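You operate a simulated robot arm through the tools that you are given. There is no shell and no other tool. Be economical: measure what you need, move in short steps, check, and stop when the job is done.

Carry out the task below with a simulated two-armed robot. There is one attempt and no reset: what you move stays moved.

TASK
Load the yellow brush, hold the black-handled panel and seal its patch.
Fine: Sealer from the green sealer tray; rinse the brush in the blue water tray and stand it back. Spill a teaspoon at most, drop nothing, leave nothing switched on. Set down upright: yellow hand brush.

It is judged by the outcome, as a careful person would: the job done as asked, and still so three seconds after it is handed in. It fails if anything else is knocked over, pushed out of place, dropped, spilled or broken. Lids that push on must go on centred and level and be pressed home; caps that screw on are set level and turned clockwise until they are tight.

THE ROBOT
Two 7-joint arms with two-finger parallel grippers on one trunk, on a base that drives. Base frame: it is fixed to the floor where the robot stands at the start and does not move with it; the origin is under the middle of the robot, x ahead of it, y to its left, z up. Units: mm, rad, N and s.
The left shoulder is at the start at [70, 163, 1145], the right one opposite. With the tool pointing down near the work surface each hand reaches from about 380 to 880 mm from the robot's upright axis, wherever it stands, measured 20 degrees to its own side. Places, roughly: panel with a black handle (26x13x39 cm) [600, 500, 900]; yellow hand brush (15x6x6 cm) [500, 0, 800]. Payload 3.43 kg a hand.
The TCP of each hand is the grasp point between the finger pads, 34 mm short of the fingertips. In the tool frame z runs along the fingers and y along their closing line. Largest opening 128 mm; finger width 24, thickness 12; the body of the gripper, 48 by 130 mm, starts 96 mm behind the TCP.
Orientation is that of the tool frame in the base frame, as [roll, pitch, yaw] about the fixed x, y, z axes, in that order (R = Rz(yaw) Ry(pitch) Rx(roll)). With the fingers straight down and closing along the base's y, the tool's x points along the base's -x, its y along +y and its z along -z.

THE INTERFACE
- The arms move only by the tool servo_tool. It takes "left_motion", "right_motion" or both (then of equal length, played together; a hand with none holds still); each is a list of rows, each a list of 7 numbers: the finger opening in m, from 0 to 0.128, then the shift along the tool's x, y, z in m, then the turn, a rotation vector about the tool's x, y, z in rad. In form: [[hand, x, y, z, ax, ay, az], ...]. A call has 1 to 20 rows; each row shifts and turns the commanded pose from where the row before left it, along the tool's axes as they then stand. Each row takes 0.2 s and may step no farther than 50 mm and 0.15 rad from the row before; otherwise, or with a gripper value out of range, the whole call is refused. Where a pose cannot be reached the arm comes as near as it can. A force on the tool above 40 N (or 10 N above the force at the start of the call, whichever is more), or a blocked arm, ends the call early, and 0.2 s more pass. Each finger travels about 153 mm/s and halts on what it meets, pressing with about 23 N; the grip force reading is that of the motor and also rises with nothing between the fingers. The clock runs only during rows and for 0.2 s after the last one: add rows that do not move to give the fingers time. The reply holds the time, the measured pose of the TCP, the force on the tool along the base axes, the opening and the grip force, in the units named above and with some noise, with the torque about the TCP (base axes, N m) and any sound that the robot's microphone picked up.
- Cameras (640 x 400 px; columns grow to the right, rows downward): "scene" is now at [134.5, 19.8, 1366.3]; the picture's right is [0.22, -0.97, 0.00], its down [-0.62, -0.14, -0.77] and it looks along [0.75, 0.17, -0.63] (base axes); focal length 218 px, centre (320, 200). "left" rides on the left gripper at [76, 11, -160] in its tool frame; the picture's right is [-0.15, 0.99, 0.00], its down [-0.88, -0.13, -0.46] and it looks along [-0.45, -0.07, 0.89] (tool axes); focal length 234 px, centre (320, 200). "right" rides on the right gripper at [76, -11, -160] in its tool frame; the picture's right is [0.15, 0.99, 0.00], its down [-0.88, 0.13, -0.46] and it looks along [-0.45, 0.07, 0.89] (tool axes); focal length 234 px, centre (320, 200). There is no depth. A picture from a camera that has moved, and an enlarged one, comes with that camera's place and axes in the base frame and with its lens.
- capture(camera): a new picture of that camera. The clock stands still meanwhile.
- raise_lower(by): slides the trunk up (or, below 0, down) by that many mm; the arms and the scene camera ride with it, the base frame stays. It gives what a move gives, with no picture.
- roll_base(legs): drives the robot by 1 to 6 legs, each [ahead, left, turn to the left] in mm, mm and rad, along the robot's own axes; the way and the turn of a leg run together, so that a leg with both is an arc; at most 1500 mm and 3.142 rad a leg. The arms and the cameras ride along, it lands a little off, and it stops where it bumps. It gives what a move gives.
- pan_tilt(pan, tilt): turns the head with the scene camera to pan (to the left, within 1.501 rad either way) and tilt (down, from -0.506 to 1.204), counted from straight ahead of the robot. It gives what a move gives.
- inspect(camera, box): a new picture of the part [left, top, right, bottom] of that camera's present view, enlarged. The clock stands still meanwhile.
- close_job(): hands the job in; it is judged then, once.

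Go step by step. Nothing tells you exact positions but the pictures and the camera data: compare them with the known pose of the tool, close in by small moves and look again before you grip or let go. The budget is 120 turns and 92 pictures, counting those below and the enlarged ones. Unless the task says otherwise, let go and move clear before handing in, and close with one line.

The tools are called after "Request:" as a command line: name --argument value ..., lists and objects as JSON in quotes. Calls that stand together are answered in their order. servo_tool: Moves the arms, as the interface text tells. Its arguments: {"type":"object","properties":{"left_motion":{"type":"array","items":{"type":"array","items":{"type":"number"}}},"right_motion":{"type":"array","items":{"type":"array","items":{"type":"number"}}}},"required":[]} The other tools are called the same way: raise_lower (by) slides the trunk up or down; roll_base (legs) drives the base; pan_tilt (pan, tilt) turns the head that bears the scene camera; capture (camera) takes a picture; inspect (camera, box) takes an enlarged picture of a part of a camera's view; close_job () hands the job in.

At the start:

```text
t: 0.0
left_position: [414.5, 467.0, 1201.8]
left_orientation: [-3.141, -0.001, -3.14]
left_ft_force: [-0.5, 0.4, 0.2]
left_moment: [-0.01, 0.02, 0.02]
left_finger_gap: 127.9
left_grasp_force: 0.0
right_position: [626.3, 51.3, 1150.7]
right_orientation: [-3.141, -0.001, -3.14]
right_ft_force: [-0.3, 0.1, 0.2]
right_moment: [0.01, -0.01, 0.01]
right_finger_gap: 128.1
right_grasp_force: 0.0
trunk travel left (down, up): [-625.0, 315.0]
robot x, y, heading: [2.9, -0.4, -0.0]
head pan, tilt: [0.223, 0.686]
```

scene: 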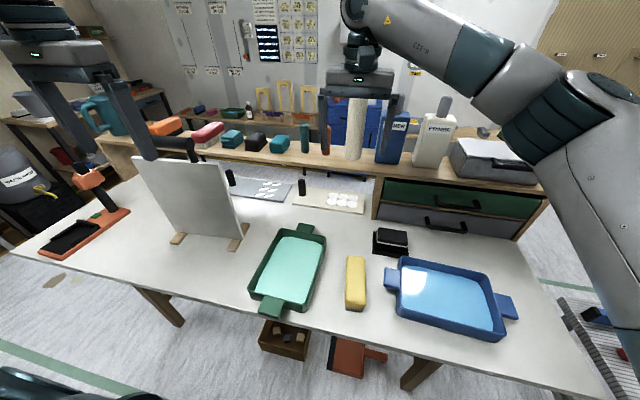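
right: 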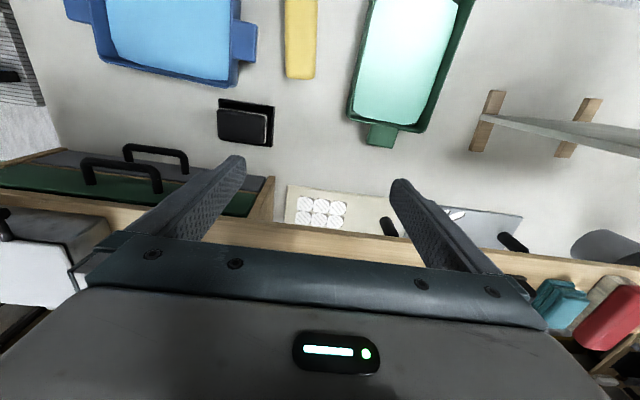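
left: 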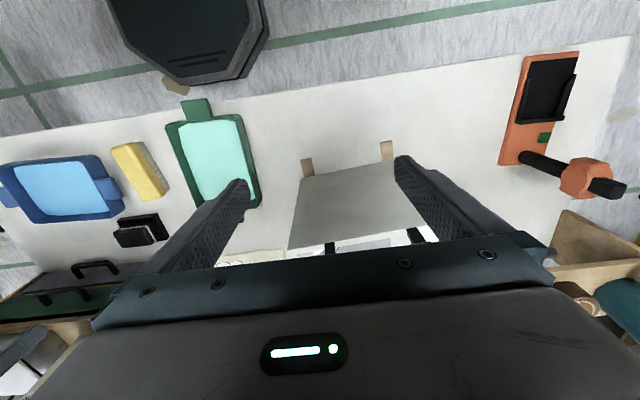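

I see the standing panel on the left, a green tray in the middle, the yellow brush and a blue tray to the right. I'll enlarge views first to find the patch and the handle.

Request:
inspect --camera "scene" --box '[100, 110, 300, 260]'

Request:
inspect --camera "scene" --box '[230, 210, 530, 350]'

Request:
inspect --camera "left" --box '[270, 120, 470, 260]'

```text
2.67 times, centred on (200, 185) of scene
camera zoom: at [134.5, 19.8, 1366.3], right [0.22, -0.97, 0.0], down [-0.62, -0.14, -0.77], along [0.75, 0.17, -0.63], focal length 582 px, centre (640, 240)
```

zoom: 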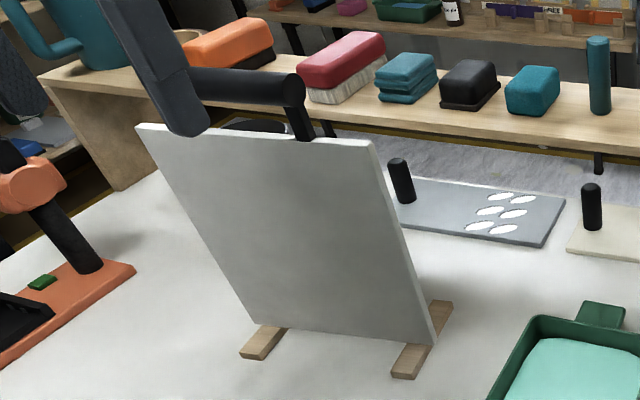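

```text
2.13 times, centred on (380, 280) of scene
camera zoom: at [134.5, 19.8, 1366.3], right [0.22, -0.97, 0.0], down [-0.62, -0.14, -0.77], along [0.75, 0.17, -0.63], focal length 466 px, centre (192, 29)
```

zoom: 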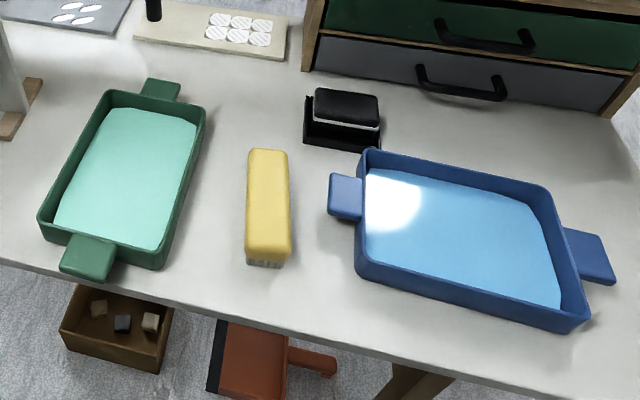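

```text
2.86 times, centred on (370, 190) of left
camera zoom: at [338.8, 479.6, 1362.0], right [0.15, 0.99, 0.0], down [0.88, -0.13, 0.46], along [0.45, -0.07, -0.89], focal length 669 px, centre (177, 229)
```

zoom: 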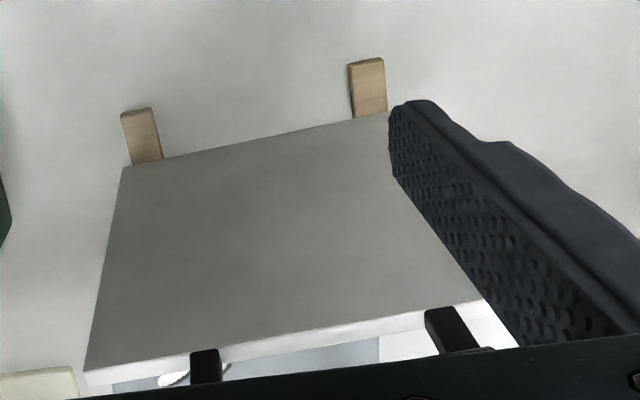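

The front face of the panel looks bare, with an arched black handle behind its top edge. I'll look closer through the right camera.

Request:
inspect --camera "right" --box '[440, 60, 640, 190]'

Request:
inspect --camera "right" --box '[200, 0, 480, 160]'

```text
3.08 times, centred on (540, 125) of right
camera zoom: at [550.0, 40.7, 1310.7], right [-0.15, 0.99, 0.0], down [0.88, 0.13, 0.46], along [0.45, 0.07, -0.89], focal length 720 px, centre (-357, 431)
```

zoom: 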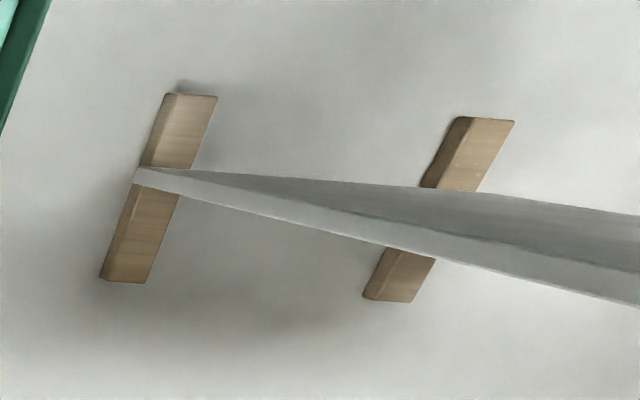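

```text
2.29 times, centred on (340, 80) of right
camera zoom: at [550.0, 40.7, 1310.7], right [-0.15, 0.99, 0.0], down [0.88, 0.13, 0.46], along [0.45, 0.07, -0.89], focal length 535 px, centre (274, 474)
```

zoom: 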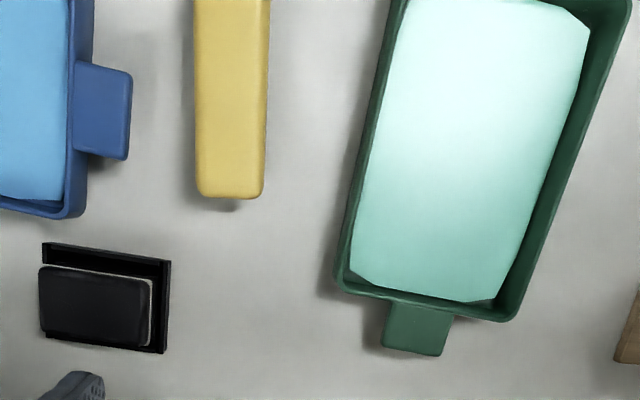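

The front face has no patch, so it should be on the back. The handle bar is around (575, 518, 1125), above the panel's top edge. I'll carry the left hand high over the panel and turn it to look at the back.

Request:
servo_tool --left_motion '[[0.128, 0, 0, -0.05, 0, 0, 0], [0.128, 0, 0, -0.02, 0, 0, 0], [0.128, -0.05, 0, 0, 0, 0, 0], [0.128, -0.05, 0, 0, 0, 0, 0], [0.128, -0.05, 0, 0, 0, 0, 0], [0.128, -0.05, 0, 0, 0, 0, 0], [0.128, -0.05, 0, 0, 0, 0, 0], [0.128, -0.05, 0, 0, 0, 0, 0], [0.128, -0.05, 0, 0, 0, 0, 0], [0.128, 0, 0, 0, 0, 0, 0.15], [0.128, 0, 0, 0, 0, 0, 0.15], [0.128, 0, 0, 0, 0, 0, 0.15], [0.128, 0, 0, 0, 0, 0, 0.15], [0.128, 0, 0, 0, 0, 0, 0.15], [0.128, 0, 0, 0, 0, 0, 0.15], [0.128, 0, 0, 0, 0, 0, 0.15], [0.128, 0, 0, 0, 0, 0, 0.15], [0.128, 0, 0, 0, 0, 0, 0.15], [0.128, 0, 0, 0, 0, 0, 0.15], [0.128, 0, 0, 0, 0, 0, 0.0]]'

```text
t: 4.2
left_position: [700.0, 465.7, 1241.8]
left_orientation: [3.139, -0.001, 1.641]
left_ft_force: [0.0, 0.2, -0.1]
left_moment: [0.0, 0.04, -0.02]
left_finger_gap: 128.3
left_grasp_force: 0.1
left hand out of reach, approached as far as the arm can: row 8, 9
right_position: [626.4, 50.8, 1150.6]
right_orientation: [-3.14, -0.001, -3.141]
right_ft_force: [-0.4, 0.0, 0.0]
right_moment: [-0.04, 0.03, 0.02]
right_finger_gap: 128.1
right_grasp_force: 0.0
trunk travel left (down, up): [-625.0, 315.0]
robot x, y, heading: [0.2, -1.1, 0.003]
head pan, tilt: [0.223, 0.686]
```

Reach stops at x=700, which should be enough; I'll finish the turn and look.

Request:
servo_tool --left_motion '[[0.128, 0, 0, 0, 0, 0, 0.15], [0.128, 0, 0, 0, 0, 0, 0.15], [0.128, 0, 0, 0, 0, 0, 0.15], [0.128, 0, 0, 0, 0, 0, 0.15], [0.128, 0, 0, 0, 0, 0, 0.15], [0.128, 0, 0, 0, 0, 0, 0.15], [0.128, 0, 0, 0, 0, 0, 0.15], [0.128, 0, 0, 0, 0, 0, 0.15], [0.128, 0, 0, 0, 0, 0, 0.15], [0.128, 0, 0, 0, 0, 0, 0.1]]'

Request:
capture --camera "left"

Request:
capture --camera "scene"

```text
t: 6.4
left_position: [700.6, 465.0, 1241.3]
left_orientation: [3.141, -0.004, 0.192]
left_ft_force: [0.4, 0.3, 0.7]
left_moment: [-0.01, 0.01, -0.01]
left_finger_gap: 127.8
left_grasp_force: 0.1
right_position: [624.8, 51.2, 1151.7]
right_orientation: [3.141, -0.001, -3.14]
right_ft_force: [0.6, -0.6, 0.0]
right_moment: [0.04, -0.01, 0.0]
right_finger_gap: 128.0
right_grasp_force: 0.1
trunk travel left (down, up): [-625.0, 315.0]
robot x, y, heading: [2.1, 2.7, 0.003]
head pan, tilt: [0.223, 0.686]
```

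```text
83 pictures are left
camera left: at [778.0, 469.6, 1402.0], right [0.04, -1.0, 0.0], down [-0.89, -0.04, 0.45], along [-0.45, -0.02, -0.89], focal length 234 px, centre (320, 200)
```

left: 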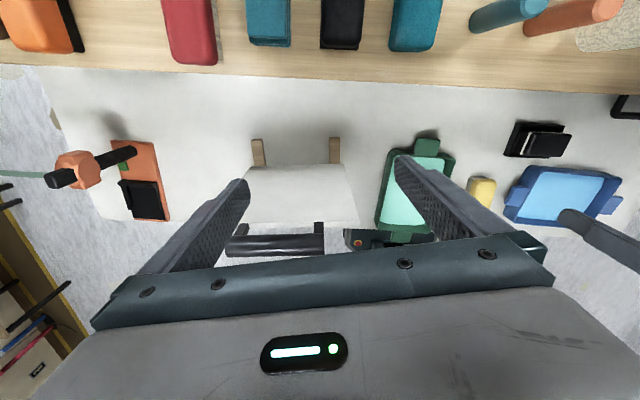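

```text
82 pictures are left
camera scene: at [134.6, 19.8, 1366.3], right [0.22, -0.97, 0.0], down [-0.62, -0.14, -0.77], along [0.75, 0.17, -0.63], focal length 218 px, centre (320, 200)
```

scene: 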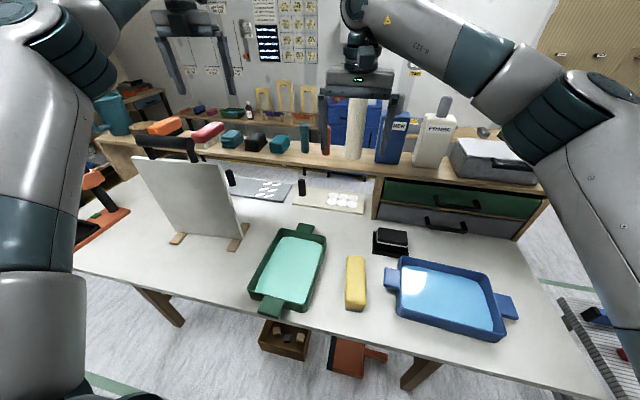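

Request:
inspect --camera "left" --box '[220, 120, 380, 260]'

Request:
inspect --camera "scene" --box '[100, 110, 260, 260]'

```text
2.86 times, centred on (300, 190) of left
camera zoom: at [778.0, 469.6, 1402.0], right [0.04, -1.0, 0.0], down [-0.89, -0.04, 0.45], along [-0.45, -0.02, -0.89], focal length 669 px, centre (377, 229)
```

zoom: 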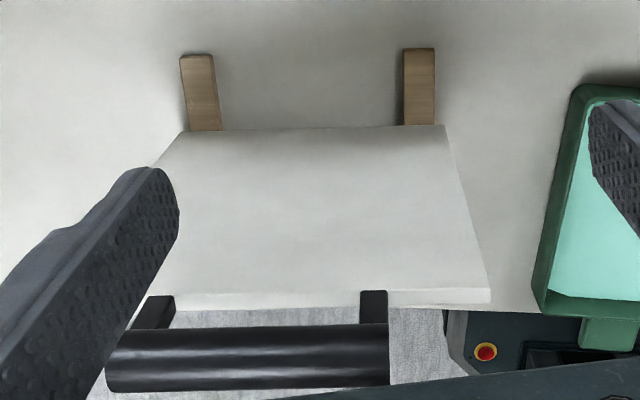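

```text
2.67 times, centred on (180, 185) of scene
camera zoom: at [134.6, 19.8, 1366.3], right [0.22, -0.97, 0.0], down [-0.62, -0.14, -0.77], along [0.75, 0.17, -0.63], focal length 582 px, centre (693, 240)
```

zoom: 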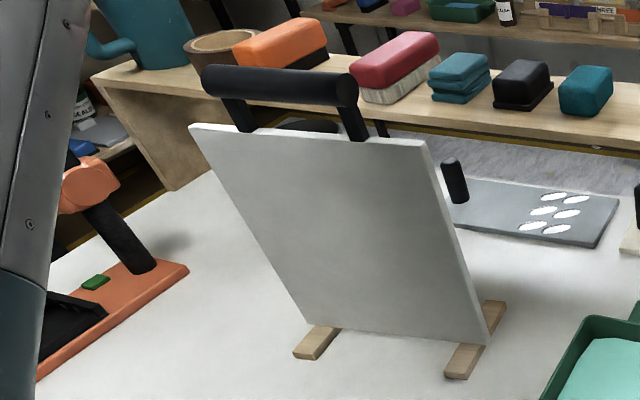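

Both faces look plain from here; I'll enlarge the front further and look for a faint patch.

Request:
inspect --camera "scene" --box '[145, 155, 235, 230]'

Request:
inspect --camera "left" --box '[255, 145, 345, 205]'

```text
5.33 times, centred on (190, 192) of scene
camera zoom: at [134.6, 19.8, 1366.3], right [0.22, -0.97, 0.0], down [-0.62, -0.14, -0.77], along [0.75, 0.17, -0.63], focal length 1165 px, centre (1013, 240)
```

zoom: 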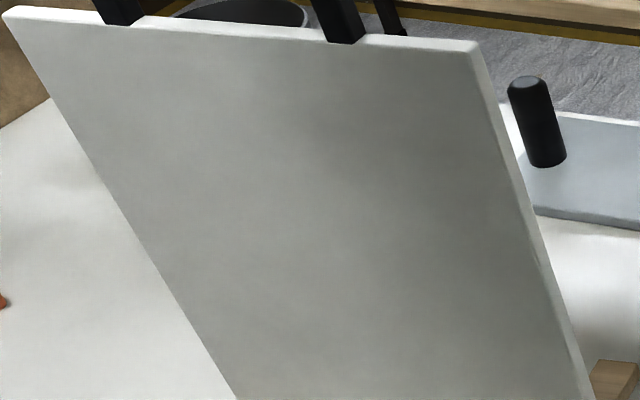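

```text
6.67 times, centred on (300, 175) of left
camera zoom: at [778.0, 469.6, 1402.0], right [0.04, -1.0, 0.0], down [-0.89, -0.04, 0.45], along [-0.45, -0.02, -0.89], focal length 1561 px, centre (453, 367)
```

zoom: 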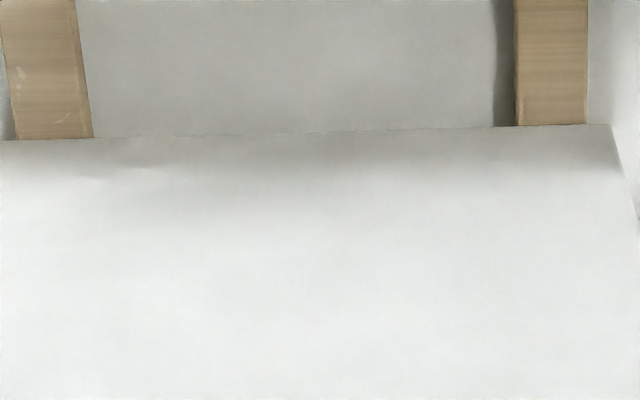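

Nothing clear. I'll check the two low boards behind, with black knobs and white spots, and the back of the panel with contrast.

Request:
inspect --camera "scene" --box '[215, 160, 375, 220]'

Request:
inspect --camera "right" --box '[270, 170, 540, 290]'

```text
4.00 times, centred on (295, 190) of scene
camera zoom: at [134.6, 19.8, 1366.3], right [0.22, -0.97, 0.0], down [-0.62, -0.14, -0.77], along [0.75, 0.17, -0.63], focal length 874 px, centre (420, 240)
```

zoom: 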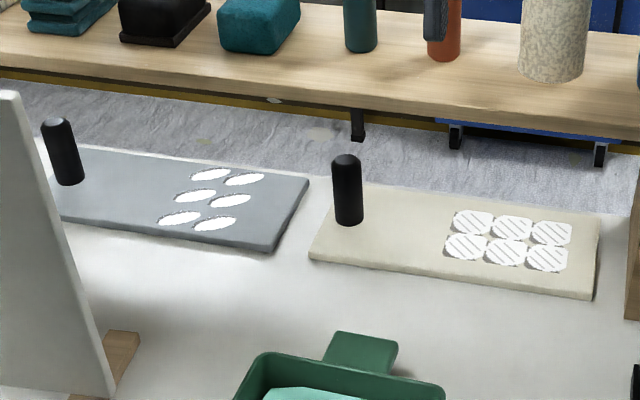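

```text
2.37 times, centred on (405, 230) of right
camera zoom: at [550.1, 40.7, 1310.6], right [-0.15, 0.99, 0.0], down [0.88, 0.13, 0.46], along [0.45, 0.07, -0.89], focal length 555 px, centre (118, 129)
```

zoom: 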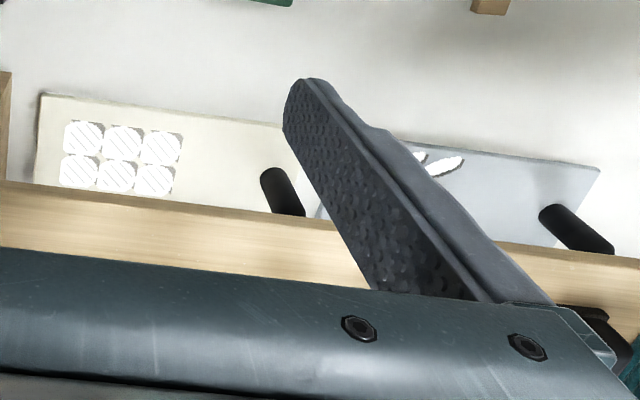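

Those boards carry patches of white cells, so this panel's patch may be white on its white back. I'll lower and tilt the left hand behind the panel for a squarer view.

Request:
servo_tool --left_motion '[[0.128, 0, -0.03, 0.04, 0, 0, 0.1], [0.128, 0, -0.03, 0.04, 0, 0, 0.1], [0.128, 0, 0, 0.04, 0, -0.1, 0], [0.128, 0, 0, 0, 0, -0.1, 0], [0.128, 0, 0, 0, 0, -0.1, 0], [0.128, 0, 0, 0, 0, 0, 0]]'

Request:
inspect --camera "left" --box '[200, 100, 440, 260]'

```text
t: 7.8
left_position: [640.4, 496.1, 1117.9]
left_orientation: [-3.142, 0.298, -0.003]
left_ft_force: [-0.1, 0.3, 1.0]
left_moment: [-0.04, -0.02, 0.01]
left_finger_gap: 127.9
left_grasp_force: 0.0
left hand out of reach, approached as far as the arm can: row 2, 3, 4, 5
right_position: [626.5, 51.9, 1151.5]
right_orientation: [-3.141, 0.0, 3.14]
right_ft_force: [-1.3, 0.4, 0.2]
right_moment: [0.01, -0.01, 0.0]
right_finger_gap: 127.6
right_grasp_force: 0.0
trunk travel left (down, up): [-625.0, 315.0]
robot x, y, heading: [0.0, -0.1, -0.003]
head pan, tilt: [0.223, 0.686]
```

```text
2.50 times, centred on (320, 180) of left
camera zoom: at [760.1, 485.2, 1249.0], right [-0.14, -0.99, 0.04], down [-0.71, 0.13, 0.69], along [-0.69, 0.07, -0.72], focal length 585 px, centre (320, 250)
```

zoom: 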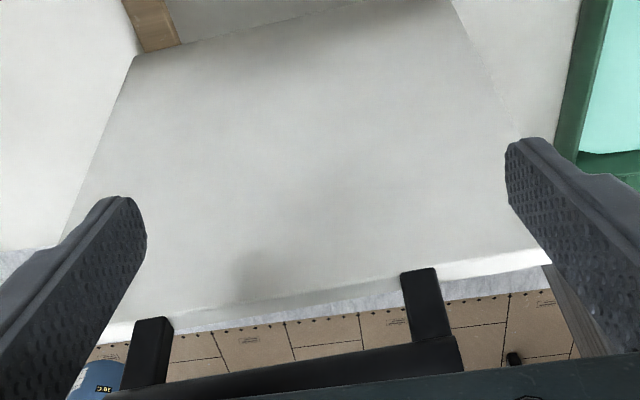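

Still no clear patch on the back. I'll zoom in on the faint blotch here before leaving.

Request:
inspect --camera "left" --box '[230, 110, 400, 220]'

Request:
capture --camera "left"

```text
3.64 times, centred on (315, 165) of left
camera zoom: at [760.1, 485.2, 1249.0], right [-0.14, -0.99, 0.04], down [-0.71, 0.13, 0.69], along [-0.69, 0.07, -0.72], focal length 852 px, centre (338, 327)
```

zoom: 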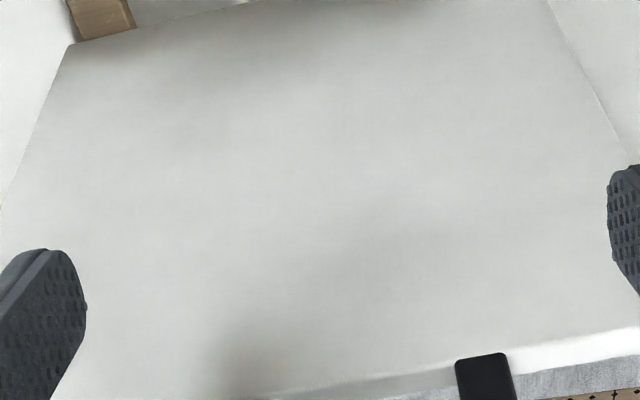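

```text
73 pictures are left
camera left: at [760.1, 485.2, 1249.0], right [-0.14, -0.99, 0.04], down [-0.71, 0.13, 0.69], along [-0.69, 0.07, -0.72], focal length 234 px, centre (320, 200)
```

left: 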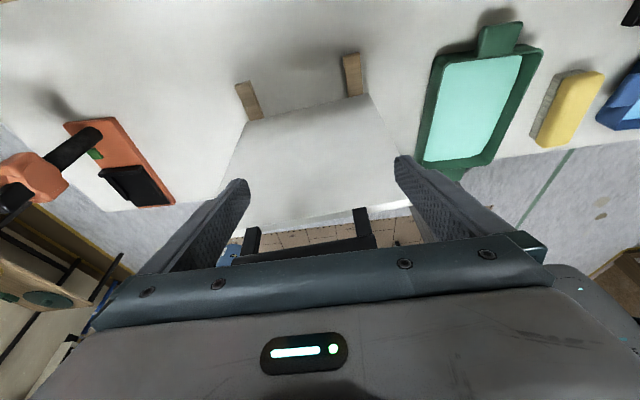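

The blotches are only soft shadows. I'll bring the left hand back up and over to the front and look at the front face closely.

Request:
servo_tool --left_motion '[[0.128, -0.0148, 0, -0.0476, 0, 0, 0], [0.128, -0.0148, 0, -0.0476, 0, 0, 0], [0.128, -0.0148, 0, -0.0476, 0, 0, 0], [0.128, -0.0148, 0, -0.0476, 0, 0.1, 0], [0.128, 0, 0, 0, 0, 0.1, 0], [0.128, 0, 0, 0, 0, 0.1, 0], [0.128, -0.05, 0, 0, 0, 0, 0], [0.128, -0.05, 0, 0, 0, 0, 0], [0.128, -0.05, 0, 0, 0, 0, 0], [0.128, -0.05, 0, 0, 0, 0, 0], [0.128, -0.05, 0, 0, 0, 0, 0], [0.128, -0.05, 0, 0, 0, 0, 0]]'

Request:
servo_tool --left_motion '[[0.128, 0, 0, 0, 0, 0, -0.15], [0.128, 0, 0, 0, 0, 0, -0.15], [0.128, 0, 0, 0, 0, 0, -0.15], [0.128, 0, 0, 0, 0, 0, -0.15], [0.128, 0, 0, 0, 0, 0, -0.15], [0.128, 0, 0, 0, 0, 0, -0.15], [0.128, 0, 0, 0, 0, 0, -0.15], [0.128, 0, 0, 0, 0, 0, -0.15], [0.128, 0, 0, 0, 0, 0, -0.15], [0.128, 0, 0, 0, 0, 0, -0.15], [0.128, 0, 0, 0, 0, 0, -0.15], [0.128, 0, 0, 0, 0, 0, -0.15], [0.128, 0, 0, 0, 0, 0, -0.15], [0.128, 0, 0, 0, 0, 0, -0.15], [0.128, 0, 0, 0, 0, 0, -0.15], [0.128, 0, 0, 0, 0, 0, -0.15], [0.128, 0, 0, 0, 0, 0, -0.15], [0.128, 0, 0, 0, 0, 0, -0.15], [0.128, 0, 0, 0, 0, 0, -0.15], [0.128, 0, 0, 0, 0, 0, -0.15]]'

```text
t: 10.4
left_position: [289.6, 455.4, 1273.1]
left_orientation: [-3.141, -0.004, -0.006]
left_ft_force: [-0.6, -0.4, -0.3]
left_moment: [0.04, -0.05, -0.02]
left_finger_gap: 128.1
left_grasp_force: 0.1
left hand out of reach, approached as far as the arm can: row 1, 2, 3, 4
right_position: [623.3, 51.1, 1153.2]
right_orientation: [3.14, 0.004, 3.141]
right_ft_force: [0.3, -0.7, 0.3]
right_moment: [0.01, -0.06, -0.01]
right_finger_gap: 128.0
right_grasp_force: 0.1
trunk travel left (down, up): [-625.0, 315.0]
robot x, y, heading: [-1.7, 0.4, 0.002]
head pan, tilt: [0.223, 0.686]
```

```text
t: 14.6
left_position: [294.6, 458.0, 1274.2]
left_orientation: [3.141, 0.0, 2.994]
left_ft_force: [0.6, -0.2, 0.5]
left_moment: [0.0, 0.0, -0.02]
left_finger_gap: 127.9
left_grasp_force: 0.2
right_position: [625.9, 51.0, 1150.7]
right_orientation: [3.141, 0.001, -3.141]
right_ft_force: [-0.1, 0.5, 0.0]
right_moment: [-0.01, 0.01, -0.02]
right_finger_gap: 128.0
right_grasp_force: 0.0
trunk travel left (down, up): [-625.0, 315.0]
robot x, y, heading: [-3.1, 1.1, -0.003]
head pan, tilt: [0.223, 0.686]
```

Request:
servo_tool --left_motion '[[0.128, 0, 0, 0.05, 0, 0, 0], [0.128, 0, 0, 0.05, 0, 0, 0], [0.128, 0, 0.03, 0.05, 0, -0.15, 0], [0.128, 0, 0, 0, 0, -0.15, 0], [0.128, 0, 0, 0, 0, -0.15, 0], [0.128, 0, 0, 0, 0, -0.15, 0], [0.128, 0, 0, 0, 0, 0, 0]]'

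Request:
capture --camera "left"

```text
refused: row 3 steps farther than a row can; nothing moved
```

```text
72 pictures are left
camera left: at [221.9, 480.7, 1433.3], right [0.29, 0.96, 0.0], down [0.85, -0.26, 0.46], along [0.44, -0.13, -0.89], focal length 234 px, centre (320, 200)
```

left: 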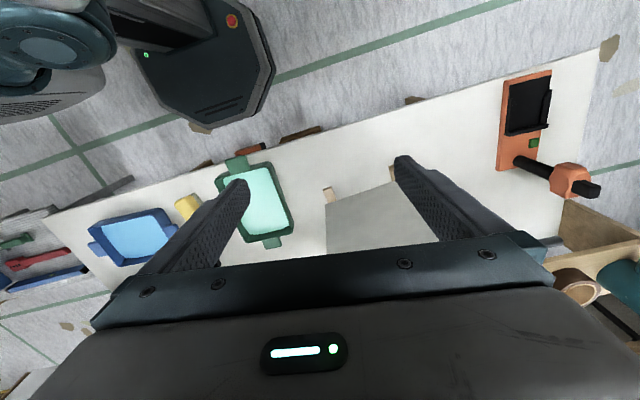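

Request:
servo_tool --left_motion '[[0.128, 0, 0, 0.05, 0, 0, 0], [0.128, 0, 0, 0.05, 0, 0, 0], [0.128, 0, 0, 0.05, 0, -0.15, 0], [0.128, 0, 0, 0, 0, -0.15, 0], [0.128, 0, 0, 0, 0, -0.15, 0], [0.128, 0, 0, 0, 0, -0.15, 0], [0.128, 0, 0, 0, 0, 0, 0]]'

Request:
capture --camera "left"

```text
t: 16.2
left_position: [296.3, 461.0, 1124.2]
left_orientation: [-3.14, 0.598, 2.991]
left_ft_force: [0.2, 0.5, -0.4]
left_moment: [-0.02, 0.02, 0.03]
left_finger_gap: 128.1
left_grasp_force: 0.0
right_position: [627.1, 51.0, 1150.0]
right_orientation: [-3.142, -0.001, 3.141]
right_ft_force: [0.6, -0.3, -0.2]
right_moment: [0.01, 0.03, 0.0]
right_finger_gap: 127.9
right_grasp_force: 0.0
trunk travel left (down, up): [-625.0, 315.0]
robot x, y, heading: [2.9, -0.8, 0.002]
head pan, tilt: [0.223, 0.686]
```

```text
71 pictures are left
camera left: at [147.8, 494.9, 1213.2], right [0.27, 0.96, 0.08], down [0.45, -0.2, 0.87], along [0.85, -0.2, -0.48], focal length 234 px, centre (320, 200)
```

left: 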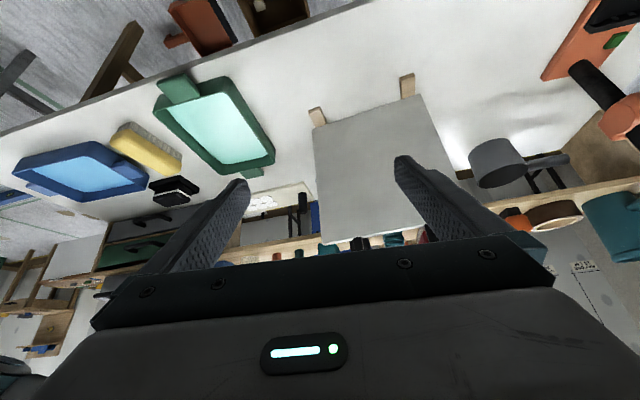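

Request:
inspect --camera "left" --box '[300, 80, 460, 240]'

```text
2.50 times, centred on (380, 160) of left
camera zoom: at [147.8, 494.9, 1213.2], right [0.27, 0.96, 0.08], down [0.45, -0.2, 0.87], along [0.85, -0.2, -0.48], focal length 585 px, centre (170, 300)
```

zoom: 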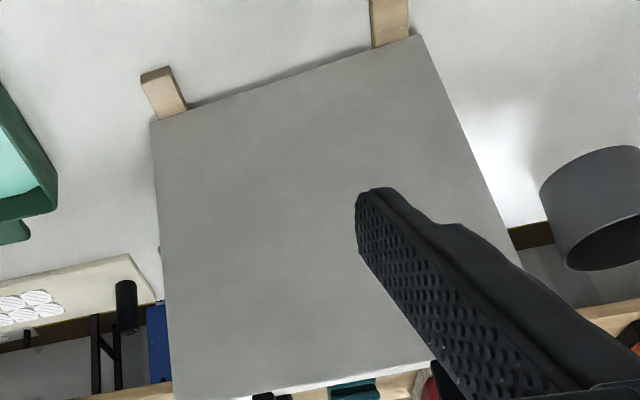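

The front is plain at this range too. I'll go closer and clear of the finger for one sharper look.

Request:
servo_tool --left_motion '[[0.128, -0.03, 0.03, 0.02, 0, 0, 0], [0.128, -0.03, 0.03, 0.02, 0, 0, 0], [0.128, -0.03, 0.03, 0.02, 0, 0, 0], [0.128, 0, 0, 0, 0, 0, 0]]'

Request:
inspect --camera "left" --box '[200, 60, 460, 240]'

```text
t: 17.2
left_position: [415.2, 531.6, 1122.6]
left_orientation: [3.138, 0.599, 2.992]
left_ft_force: [-0.1, 0.0, 0.0]
left_moment: [0.02, -0.04, 0.01]
left_finger_gap: 128.1
left_grasp_force: 0.0
right_position: [624.5, 50.8, 1151.4]
right_orientation: [3.141, 0.002, -3.141]
right_ft_force: [0.7, -0.4, 0.3]
right_moment: [0.01, -0.02, 0.0]
right_finger_gap: 127.9
right_grasp_force: 0.1
trunk travel left (down, up): [-625.0, 315.0]
robot x, y, heading: [0.7, 0.6, -0.004]
head pan, tilt: [0.223, 0.686]
```

```text
2.22 times, centred on (330, 150) of left
camera zoom: at [266.2, 565.8, 1211.6], right [0.27, 0.96, 0.08], down [0.44, -0.2, 0.87], along [0.86, -0.2, -0.48], focal length 520 px, centre (298, 311)
```

zoom: 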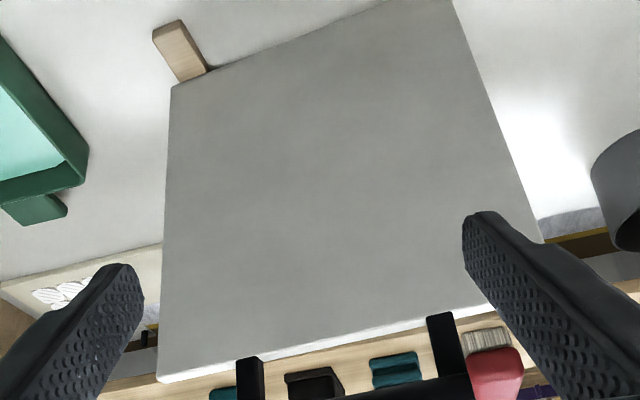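

Nothing obvious; I'll take one deep zoom of the front's middle for a faint decal, and one from the scene camera.

Request:
inspect --camera "left" --box '[270, 80, 400, 190]'

Request:
capture --camera "scene"

```text
3.64 times, centred on (335, 135) of left
camera zoom: at [266.2, 565.8, 1211.6], right [0.27, 0.96, 0.08], down [0.44, -0.2, 0.87], along [0.86, -0.2, -0.48], focal length 852 px, centre (266, 436)
```

zoom: 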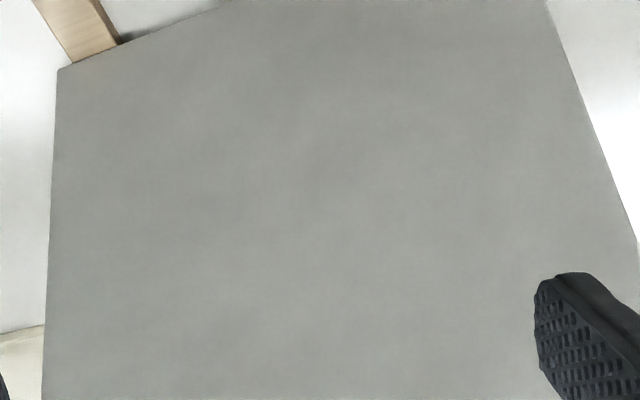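

```text
67 pictures are left
camera scene: at [133.4, 19.3, 1366.5], right [0.22, -0.97, 0.0], down [-0.62, -0.14, -0.77], along [0.75, 0.17, -0.63], focal length 218 px, centre (320, 200)
```

scene: 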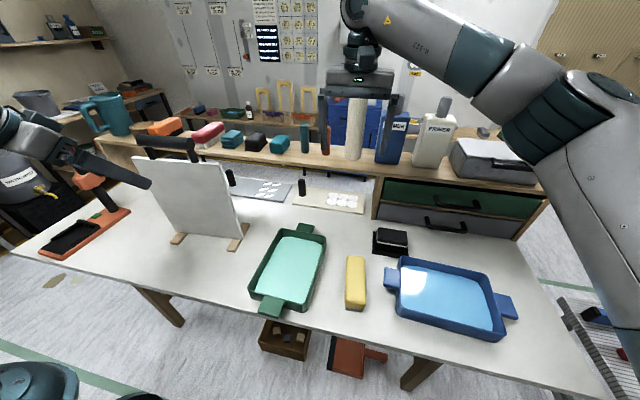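

The faces are plain in the picture, so I'll take the robot-facing face as the working one and confirm by the change when brushed. Now the left hand rises and turns to grip across the handle bar, while the right hand goes above the brush.

Request:
servo_tool --left_motion '[[0.128, 0, 0, -0.045, 0, 0, 0], [0.128, 0, 0, -0.045, 0, 0, 0], [0.128, 0, 0, -0.045, 0, 0, 0], [0.128, 0, 0, -0.045, 0, 0, 0], [0.128, 0, 0, 0, 0, 0.15, 0], [0.128, 0, 0, 0, 0, 0.15, 0], [0.128, 0, 0, 0, 0, 0.15, 0], [0.128, 0, 0, 0, 0, 0.15, 0], [0.128, 0, 0, 0, 0, 0, 0.15], [0.128, 0, 0, 0, 0, 0, 0.15], [0.128, 0, 0, 0, 0, 0, 0.15], [0.128, 0, 0, 0, 0, 0, 0.15], [0.128, 0, 0, 0, 0, 0, 0.15], [0.128, 0, 0, 0, 0, 0, 0.15], [0.128, 0, 0, 0, 0, 0, 0.15], [0.128, 0, 0, 0, 0, 0, 0.15], [0.128, 0, 0, 0, 0, 0, 0.12]]' --right_motion '[[0.128, 0.04, 0, 0, 0, 0, 0], [0.128, 0.04, -0.02, 0, 0, 0, 0], [0.128, 0.04, -0.02, 0, 0, 0, 0], [0.128, 0.028, -0.011, 0, 0, 0, 0], [0.128, 0, 0, 0.04, 0, 0, 0], [0.128, 0, 0, 0.04, 0, 0, 0], [0.128, 0, 0, 0.04, 0, 0, 0], [0.128, 0, 0, 0.04, 0, 0, 0], [0.128, 0, 0, 0.04, 0, 0, 0], [0.128, 0, 0, 0.02, 0, 0, 0], [0.128, 0, 0, 0, 0, 0, 0], [0.128, 0, 0, 0, 0, 0, 0], [0.128, 0, 0, 0, 0, 0, 0], [0.128, 0, 0, 0, 0, 0, 0], [0.128, 0, 0, 0, 0, 0, 0], [0.128, 0, 0, 0, 0, 0, 0], [0.128, 0, 0, 0, 0, 0, 0]]'

Request:
capture --camera "right"

Request:
inspect --camera "scene" --box '[240, 200, 520, 360]'

```text
t: 20.8
left_position: [315.4, 545.6, 1273.5]
left_orientation: [3.141, 0.0, 1.672]
left_ft_force: [0.6, 0.4, 0.0]
left_moment: [0.0, 0.01, -0.03]
left_finger_gap: 127.9
left_grasp_force: 0.2
right_position: [476.9, -0.4, 930.6]
right_orientation: [3.141, 0.001, -3.14]
right_ft_force: [0.1, -0.2, -0.8]
right_moment: [-0.01, -0.02, 0.01]
right_finger_gap: 127.8
right_grasp_force: 0.1
trunk travel left (down, up): [-625.0, 315.0]
robot x, y, heading: [-0.1, 3.6, -0.001]
head pan, tilt: [0.223, 0.686]
```

```text
66 pictures are left
camera right: at [400.0, -10.5, 1090.5], right [-0.15, 0.99, 0.0], down [0.88, 0.13, 0.46], along [0.45, 0.07, -0.89], focal length 234 px, centre (320, 200)
```

right: 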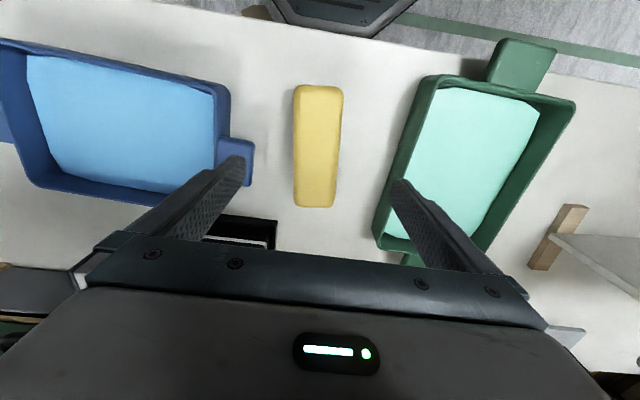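

```text
2.29 times, centred on (380, 280) of scene
camera zoom: at [134.5, 19.9, 1366.4], right [0.22, -0.97, 0.0], down [-0.62, -0.14, -0.77], along [0.75, 0.17, -0.63], focal length 499 px, centre (183, 17)
```

zoom: 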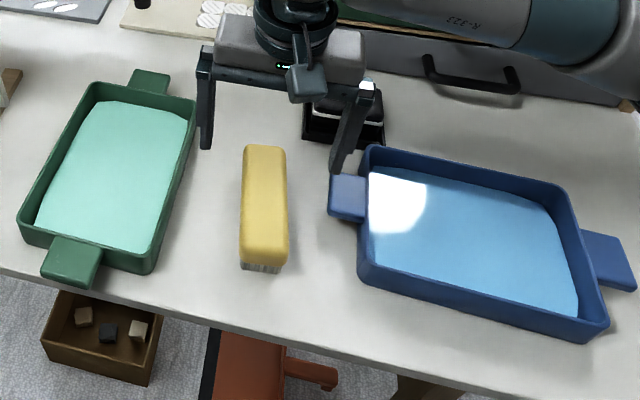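

The brush is centred at about (476, −1), turned about 0.11 rad, with its top at about z=820. I'll align and descend around its block, then look before closing.

Request:
servo_tool --right_motion '[[0.11, 0, 0, 0, 0, 0, -0.114], [0.1, 0, 0, 0.03, 0, 0, 0], [0.1, 0, 0, 0.03, 0, 0, 0], [0.1, 0, 0, 0.028, 0, 0, 0], [0.1, 0, 0, 0.02, 0, 0, 0], [0.1, 0, 0, 0, 0, 0, 0]]'

Request:
capture --camera "right"

Request:
inspect --camera "scene" --box '[310, 220, 410, 330]'

```text
t: 22.2
left_position: [315.6, 546.6, 1273.4]
left_orientation: [-3.141, 0.0, 1.673]
left_ft_force: [-0.7, 0.8, -0.2]
left_moment: [-0.06, -0.02, 0.02]
left_finger_gap: 128.3
left_grasp_force: 0.1
right_position: [477.7, -0.4, 822.3]
right_orientation: [3.14, 0.0, -3.027]
right_ft_force: [0.4, 0.4, 0.6]
right_moment: [-0.02, -0.02, -0.02]
right_finger_gap: 100.0
right_grasp_force: 0.1
trunk travel left (down, up): [-625.0, 315.0]
robot x, y, heading: [-0.9, -1.7, -0.001]
head pan, tilt: [0.223, 0.686]
```

```text
64 pictures are left
camera right: at [403.2, -19.0, 983.3], right [-0.26, 0.97, 0.0], down [0.86, 0.23, 0.46], along [0.44, 0.12, -0.89], focal length 234 px, centre (320, 200)
```

right: 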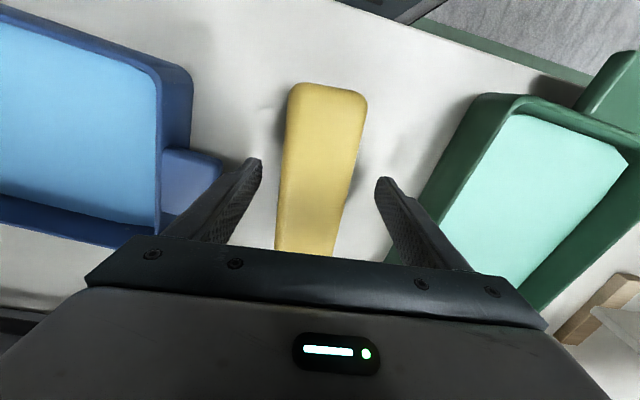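

```text
3.64 times, centred on (360, 275) of scene
camera zoom: at [134.3, 19.9, 1366.4], right [0.22, -0.97, 0.0], down [-0.62, -0.14, -0.77], along [0.75, 0.17, -0.63], focal length 794 px, centre (174, -73)
```

zoom: 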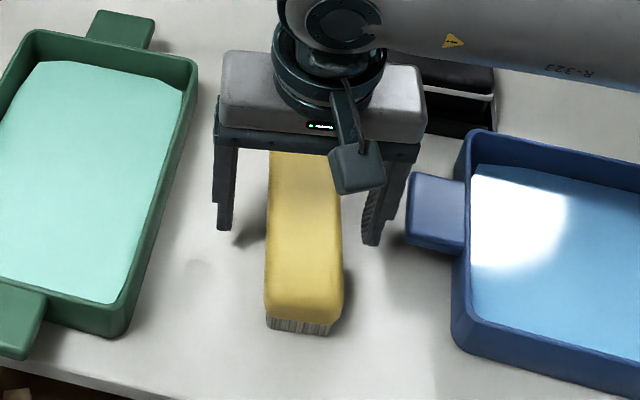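

The fingers straddle the block evenly and sit above the bristles. Closing, then a small lift to check the grip.

Request:
servo_tool --right_motion '[[0.07, 0, 0, 0, 0, 0, 0], [0.04, 0, 0, 0, 0, 0, 0], [0.03, 0, 0, 0, 0, 0, 0], [0.03, 0, 0, 0, 0, 0, 0], [0.03, 0, 0, -0.01, 0, 0, 0], [0.03, 0, 0, -0.03, 0, 0, 0], [0.03, 0, 0, -0.04, 0, 0, 0], [0.03, 0, 0, -0.04, 0, 0, 0], [0.03, 0, 0, 0, 0, 0, 0]]'

Request:
capture --camera "scene"

Request:
capture --camera "right"

```text
t: 24.2
left_position: [315.1, 546.1, 1273.1]
left_orientation: [-3.141, 0.0, 1.673]
left_ft_force: [0.1, -1.0, 0.7]
left_moment: [-0.03, 0.04, -0.02]
left_finger_gap: 128.1
left_grasp_force: 0.1
right_position: [478.5, 0.0, 945.1]
right_orientation: [3.141, -0.001, -3.027]
right_ft_force: [0.3, -0.4, -0.9]
right_moment: [-0.01, 0.0, -0.01]
right_finger_gap: 55.4
right_grasp_force: 22.2
trunk travel left (down, up): [-625.0, 315.0]
robot x, y, heading: [-0.2, -1.5, -0.002]
head pan, tilt: [0.223, 0.686]
```

```text
62 pictures are left
camera scene: at [135.0, 19.6, 1366.3], right [0.22, -0.98, 0.0], down [-0.62, -0.14, -0.77], along [0.75, 0.17, -0.63], focal length 218 px, centre (320, 200)
```

scene: 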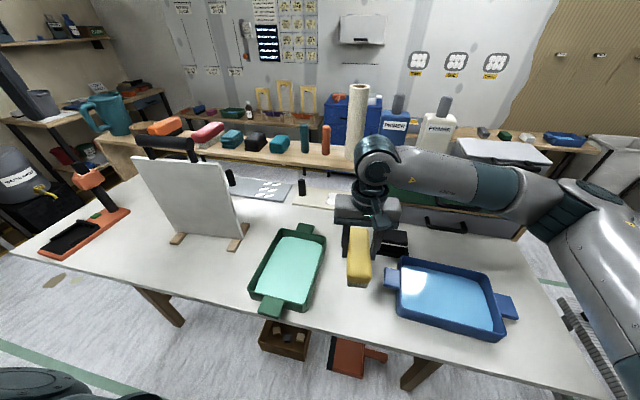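

```text
61 pictures are left
camera right: at [404.8, -18.5, 1104.6], right [-0.26, 0.97, 0.0], down [0.86, 0.23, 0.46], along [0.44, 0.12, -0.89], focal length 234 px, centre (320, 200)
```

right: 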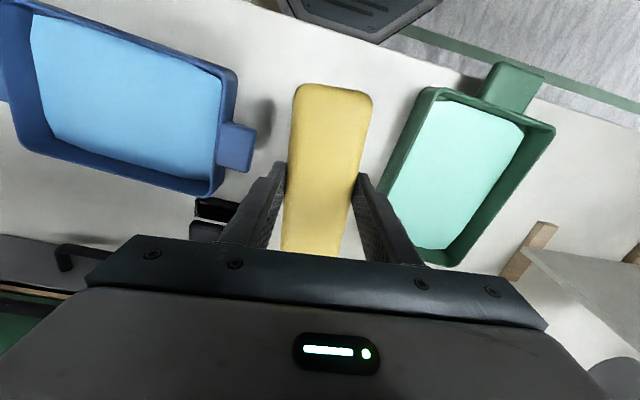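

The brush is gripped (gap 55 mm). The green tray's liquid spans about x 390–600, y 130–260, centred near (496, 195). I'll align and lower the brush to just above the liquid.

Request:
servo_tool --right_motion '[[0.03, 0, 0, 0, 0, 0, 0.09], [0.03, -0.005, 0, 0, 0, 0, 0.09], [0.03, 0, 0.049, 0, 0, 0, 0], [0.03, 0, 0.049, 0, 0, 0, 0], [0.03, 0, 0.049, 0, 0, 0, 0], [0.03, 0, 0.049, 0, 0, 0, 0], [0.03, 0, 0, 0, 0, 0, 0], [0.03, 0, 0, 0.04, 0, 0, 0], [0.03, 0, 0, 0.03, 0, 0, 0], [0.03, 0, 0, 0, 0, 0, 0]]'

Request:
inspect --camera "scene" --box '[230, 200, 390, 330]'

Request:
capture --camera "right"

```text
t: 26.4
left_position: [314.8, 545.9, 1273.5]
left_orientation: [-3.141, 0.0, 1.674]
left_ft_force: [-0.1, -0.2, 0.1]
left_moment: [0.02, 0.01, -0.01]
left_finger_gap: 128.0
left_grasp_force: 0.0
right_position: [494.6, 194.8, 873.9]
right_orientation: [3.141, -0.001, 3.076]
right_ft_force: [-1.0, 0.8, -1.7]
right_moment: [0.04, -0.04, -0.03]
right_finger_gap: 55.3
right_grasp_force: 23.4
trunk travel left (down, up): [-625.0, 315.0]
robot x, y, heading: [-1.3, -0.4, -0.004]
head pan, tilt: [0.223, 0.686]
```

```text
3.08 times, centred on (310, 265) of scene
camera zoom: at [134.4, 19.5, 1366.4], right [0.22, -0.97, 0.0], down [-0.62, -0.14, -0.77], along [0.75, 0.17, -0.63], focal length 672 px, centre (351, 0)
```

zoom: 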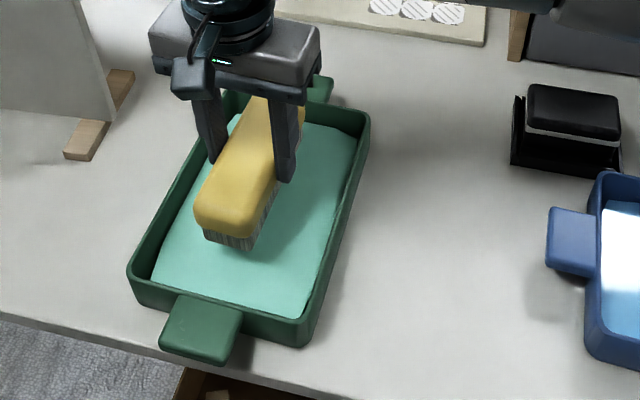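

```text
59 pictures are left
camera right: at [418.2, 189.9, 1033.9], right [-0.08, 1.0, 0.0], down [0.89, 0.07, 0.46], along [0.45, 0.04, -0.89], focal length 234 px, centre (320, 200)
```

right: 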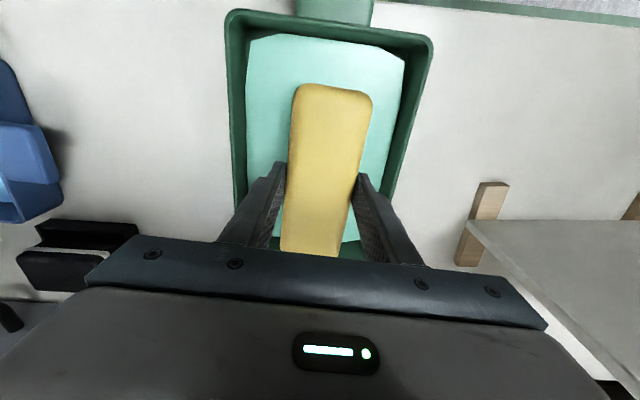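

Well placed inside the walls. Lowering into the sealer in small steps.

Request:
servo_tool --right_motion '[[0.03, 0, 0, 0.015, 0, 0, 0], [0.03, 0, 0, 0.012, 0, 0, 0], [0.03, 0, 0, 0.006, 0, 0, 0], [0.03, 0, 0, 0.004, 0, 0, 0], [0.03, 0, 0, 0, 0, 0, 0], [0.03, 0, 0, 0, 0, 0, 0]]'

Request:
inspect --camera "scene" --box '[230, 200, 390, 330]'

```text
t: 27.8
left_position: [315.9, 546.5, 1272.9]
left_orientation: [-3.141, 0.001, 1.674]
left_ft_force: [0.2, 0.6, -1.2]
left_moment: [0.01, 0.0, -0.01]
left_finger_gap: 127.7
left_grasp_force: 0.0
right_position: [495.7, 195.8, 834.6]
right_orientation: [-3.14, 0.0, 3.074]
right_ft_force: [0.1, -0.2, -1.7]
right_moment: [0.03, -0.02, -0.02]
right_finger_gap: 55.4
right_grasp_force: 23.1
trunk travel left (down, up): [-625.0, 315.0]
robot x, y, heading: [-1.1, 1.7, 0.001]
head pan, tilt: [0.223, 0.686]
```

```text
3.08 times, centred on (310, 265) of scene
camera zoom: at [134.6, 19.9, 1366.3], right [0.22, -0.97, 0.0], down [-0.62, -0.14, -0.77], along [0.75, 0.17, -0.63], focal length 672 px, centre (351, 0)
```

zoom: 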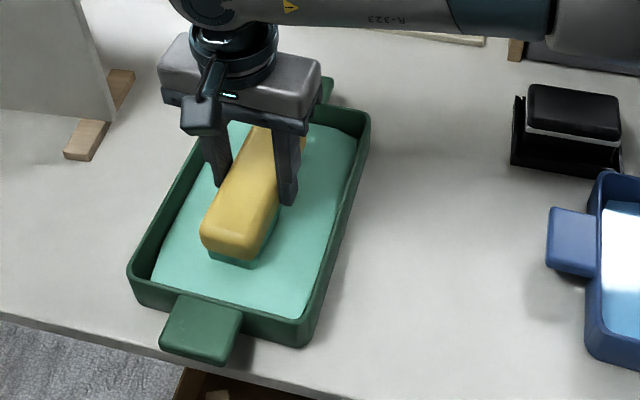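

The bristles have turned teal and are in the sealer. A small stir, then lift straight up and let it drip over the tray.

Request:
servo_tool --right_motion '[[0.03, 0, 0, 0.003, 0, 0, 0], [0.03, 0.01, 0, 0, 0, 0, 0], [0.03, -0.01, 0, 0, 0, 0, 0], [0.03, -0.01, 0, 0, 0, 0, 0], [0.03, 0.01, 0, 0, 0, 0, 0], [0.03, 0, 0, -0.01, 0, 0, 0], [0.03, 0, 0, -0.01, 0, 0, 0], [0.03, 0, 0, -0.015, 0, 0, 0], [0.03, 0, 0, 0, 0, 0, 0], [0.03, 0, 0, 0, 0, 0, 0], [0.03, 0, 0, 0, 0, 0, 0], [0.03, 0, 0, 0, 0, 0, 0], [0.03, 0, 0, 0, 0, 0, 0], [0.03, 0, 0, 0, 0, 0, 0], [0.03, 0, 0, 0, 0, 0, 0], [0.03, 0, 0, 0, 0, 0, 0], [0.03, 0, 0, 0, 0, 0, 0], [0.03, 0, 0, 0, 0, 0, 0]]'

Request:
inspect --camera "scene" --box '[230, 200, 390, 330]'

```text
t: 31.6
left_position: [315.2, 546.9, 1271.8]
left_orientation: [3.14, -0.001, 1.673]
left_ft_force: [-0.1, 0.0, -0.3]
left_moment: [0.01, -0.03, 0.06]
left_finger_gap: 127.9
left_grasp_force: 0.2
right_position: [495.9, 195.3, 866.9]
right_orientation: [-3.141, -0.001, 3.076]
right_ft_force: [-0.1, 0.6, -1.1]
right_moment: [0.02, -0.01, 0.03]
right_finger_gap: 55.5
right_grasp_force: 23.3
trunk travel left (down, up): [-625.0, 315.0]
robot x, y, heading: [0.6, -1.2, 0.001]
head pan, tilt: [0.223, 0.686]
```

```text
3.08 times, centred on (310, 265) of scene
camera zoom: at [134.6, 20.0, 1366.3], right [0.22, -0.97, 0.0], down [-0.62, -0.14, -0.77], along [0.75, 0.17, -0.63], focal length 672 px, centre (351, 0)
```

zoom: 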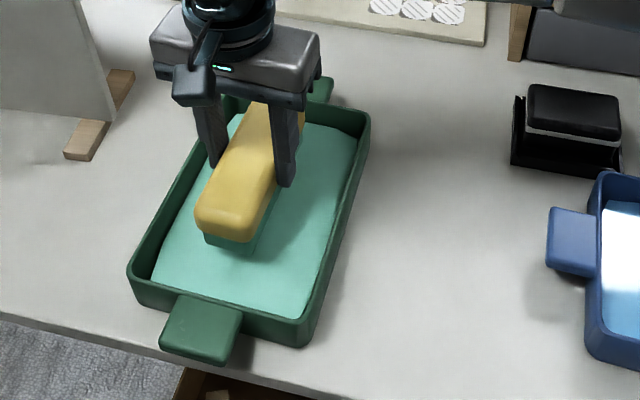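

Brush loaded. While it drips over the tray, the left hand goes above the handle bar (about (561, 527, 1125)).

Request:
servo_tool --left_motion '[[0.128, -0.022, 0.04, 0, 0, 0, 0], [0.128, -0.022, 0.04, 0, 0, 0, 0], [0.128, 0, 0.049, 0, 0, 0, 0], [0.128, 0, 0.049, 0, 0, 0, 0], [0.128, 0, 0.049, 0, 0, 0, 0], [0.128, 0, 0.016, 0, 0, 0, 0], [0.128, 0, 0, 0.04, 0, 0, 0], [0.128, 0, 0, 0.04, 0, 0, 0], [0.128, 0, 0, 0, 0, 0, 0]]'

Request:
capture --camera "left"

Request:
inspect --camera "scene" --box '[100, 80, 260, 200]'

```text
t: 33.6
left_position: [560.5, 526.3, 1192.5]
left_orientation: [-3.141, 0.0, 1.671]
left_ft_force: [0.4, -0.6, 0.1]
left_moment: [0.02, 0.0, -0.01]
left_finger_gap: 128.2
left_grasp_force: 0.1
right_position: [496.1, 194.6, 867.3]
right_orientation: [3.141, 0.0, 3.076]
right_ft_force: [-0.6, -0.9, -1.2]
right_moment: [0.03, -0.02, -0.02]
right_finger_gap: 55.5
right_grasp_force: 23.2
trunk travel left (down, up): [-625.0, 315.0]
robot x, y, heading: [-0.5, 1.7, 0.002]
head pan, tilt: [0.223, 0.686]
```

```text
56 pictures are left
camera left: at [564.7, 602.9, 1352.4], right [1.0, -0.04, 0.0], down [-0.04, -0.89, 0.45], along [-0.02, -0.45, -0.89], focal length 234 px, centre (320, 200)
```

left: 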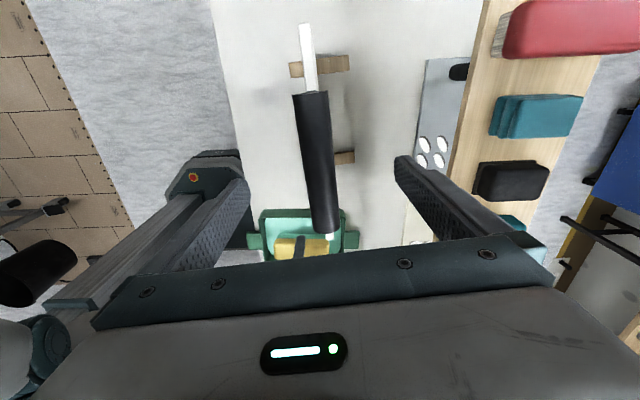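

```text
3.33 times, centred on (180, 140) of scene
camera zoom: at [134.2, 19.1, 1366.4], right [0.22, -0.98, 0.0], down [-0.62, -0.14, -0.77], along [0.75, 0.17, -0.63], focal length 728 px, centre (787, 400)
```

zoom: 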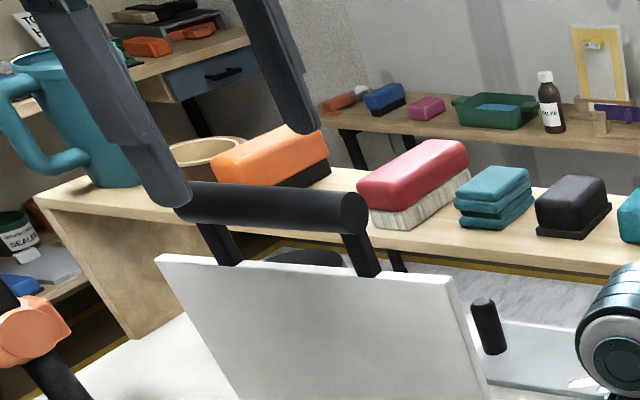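

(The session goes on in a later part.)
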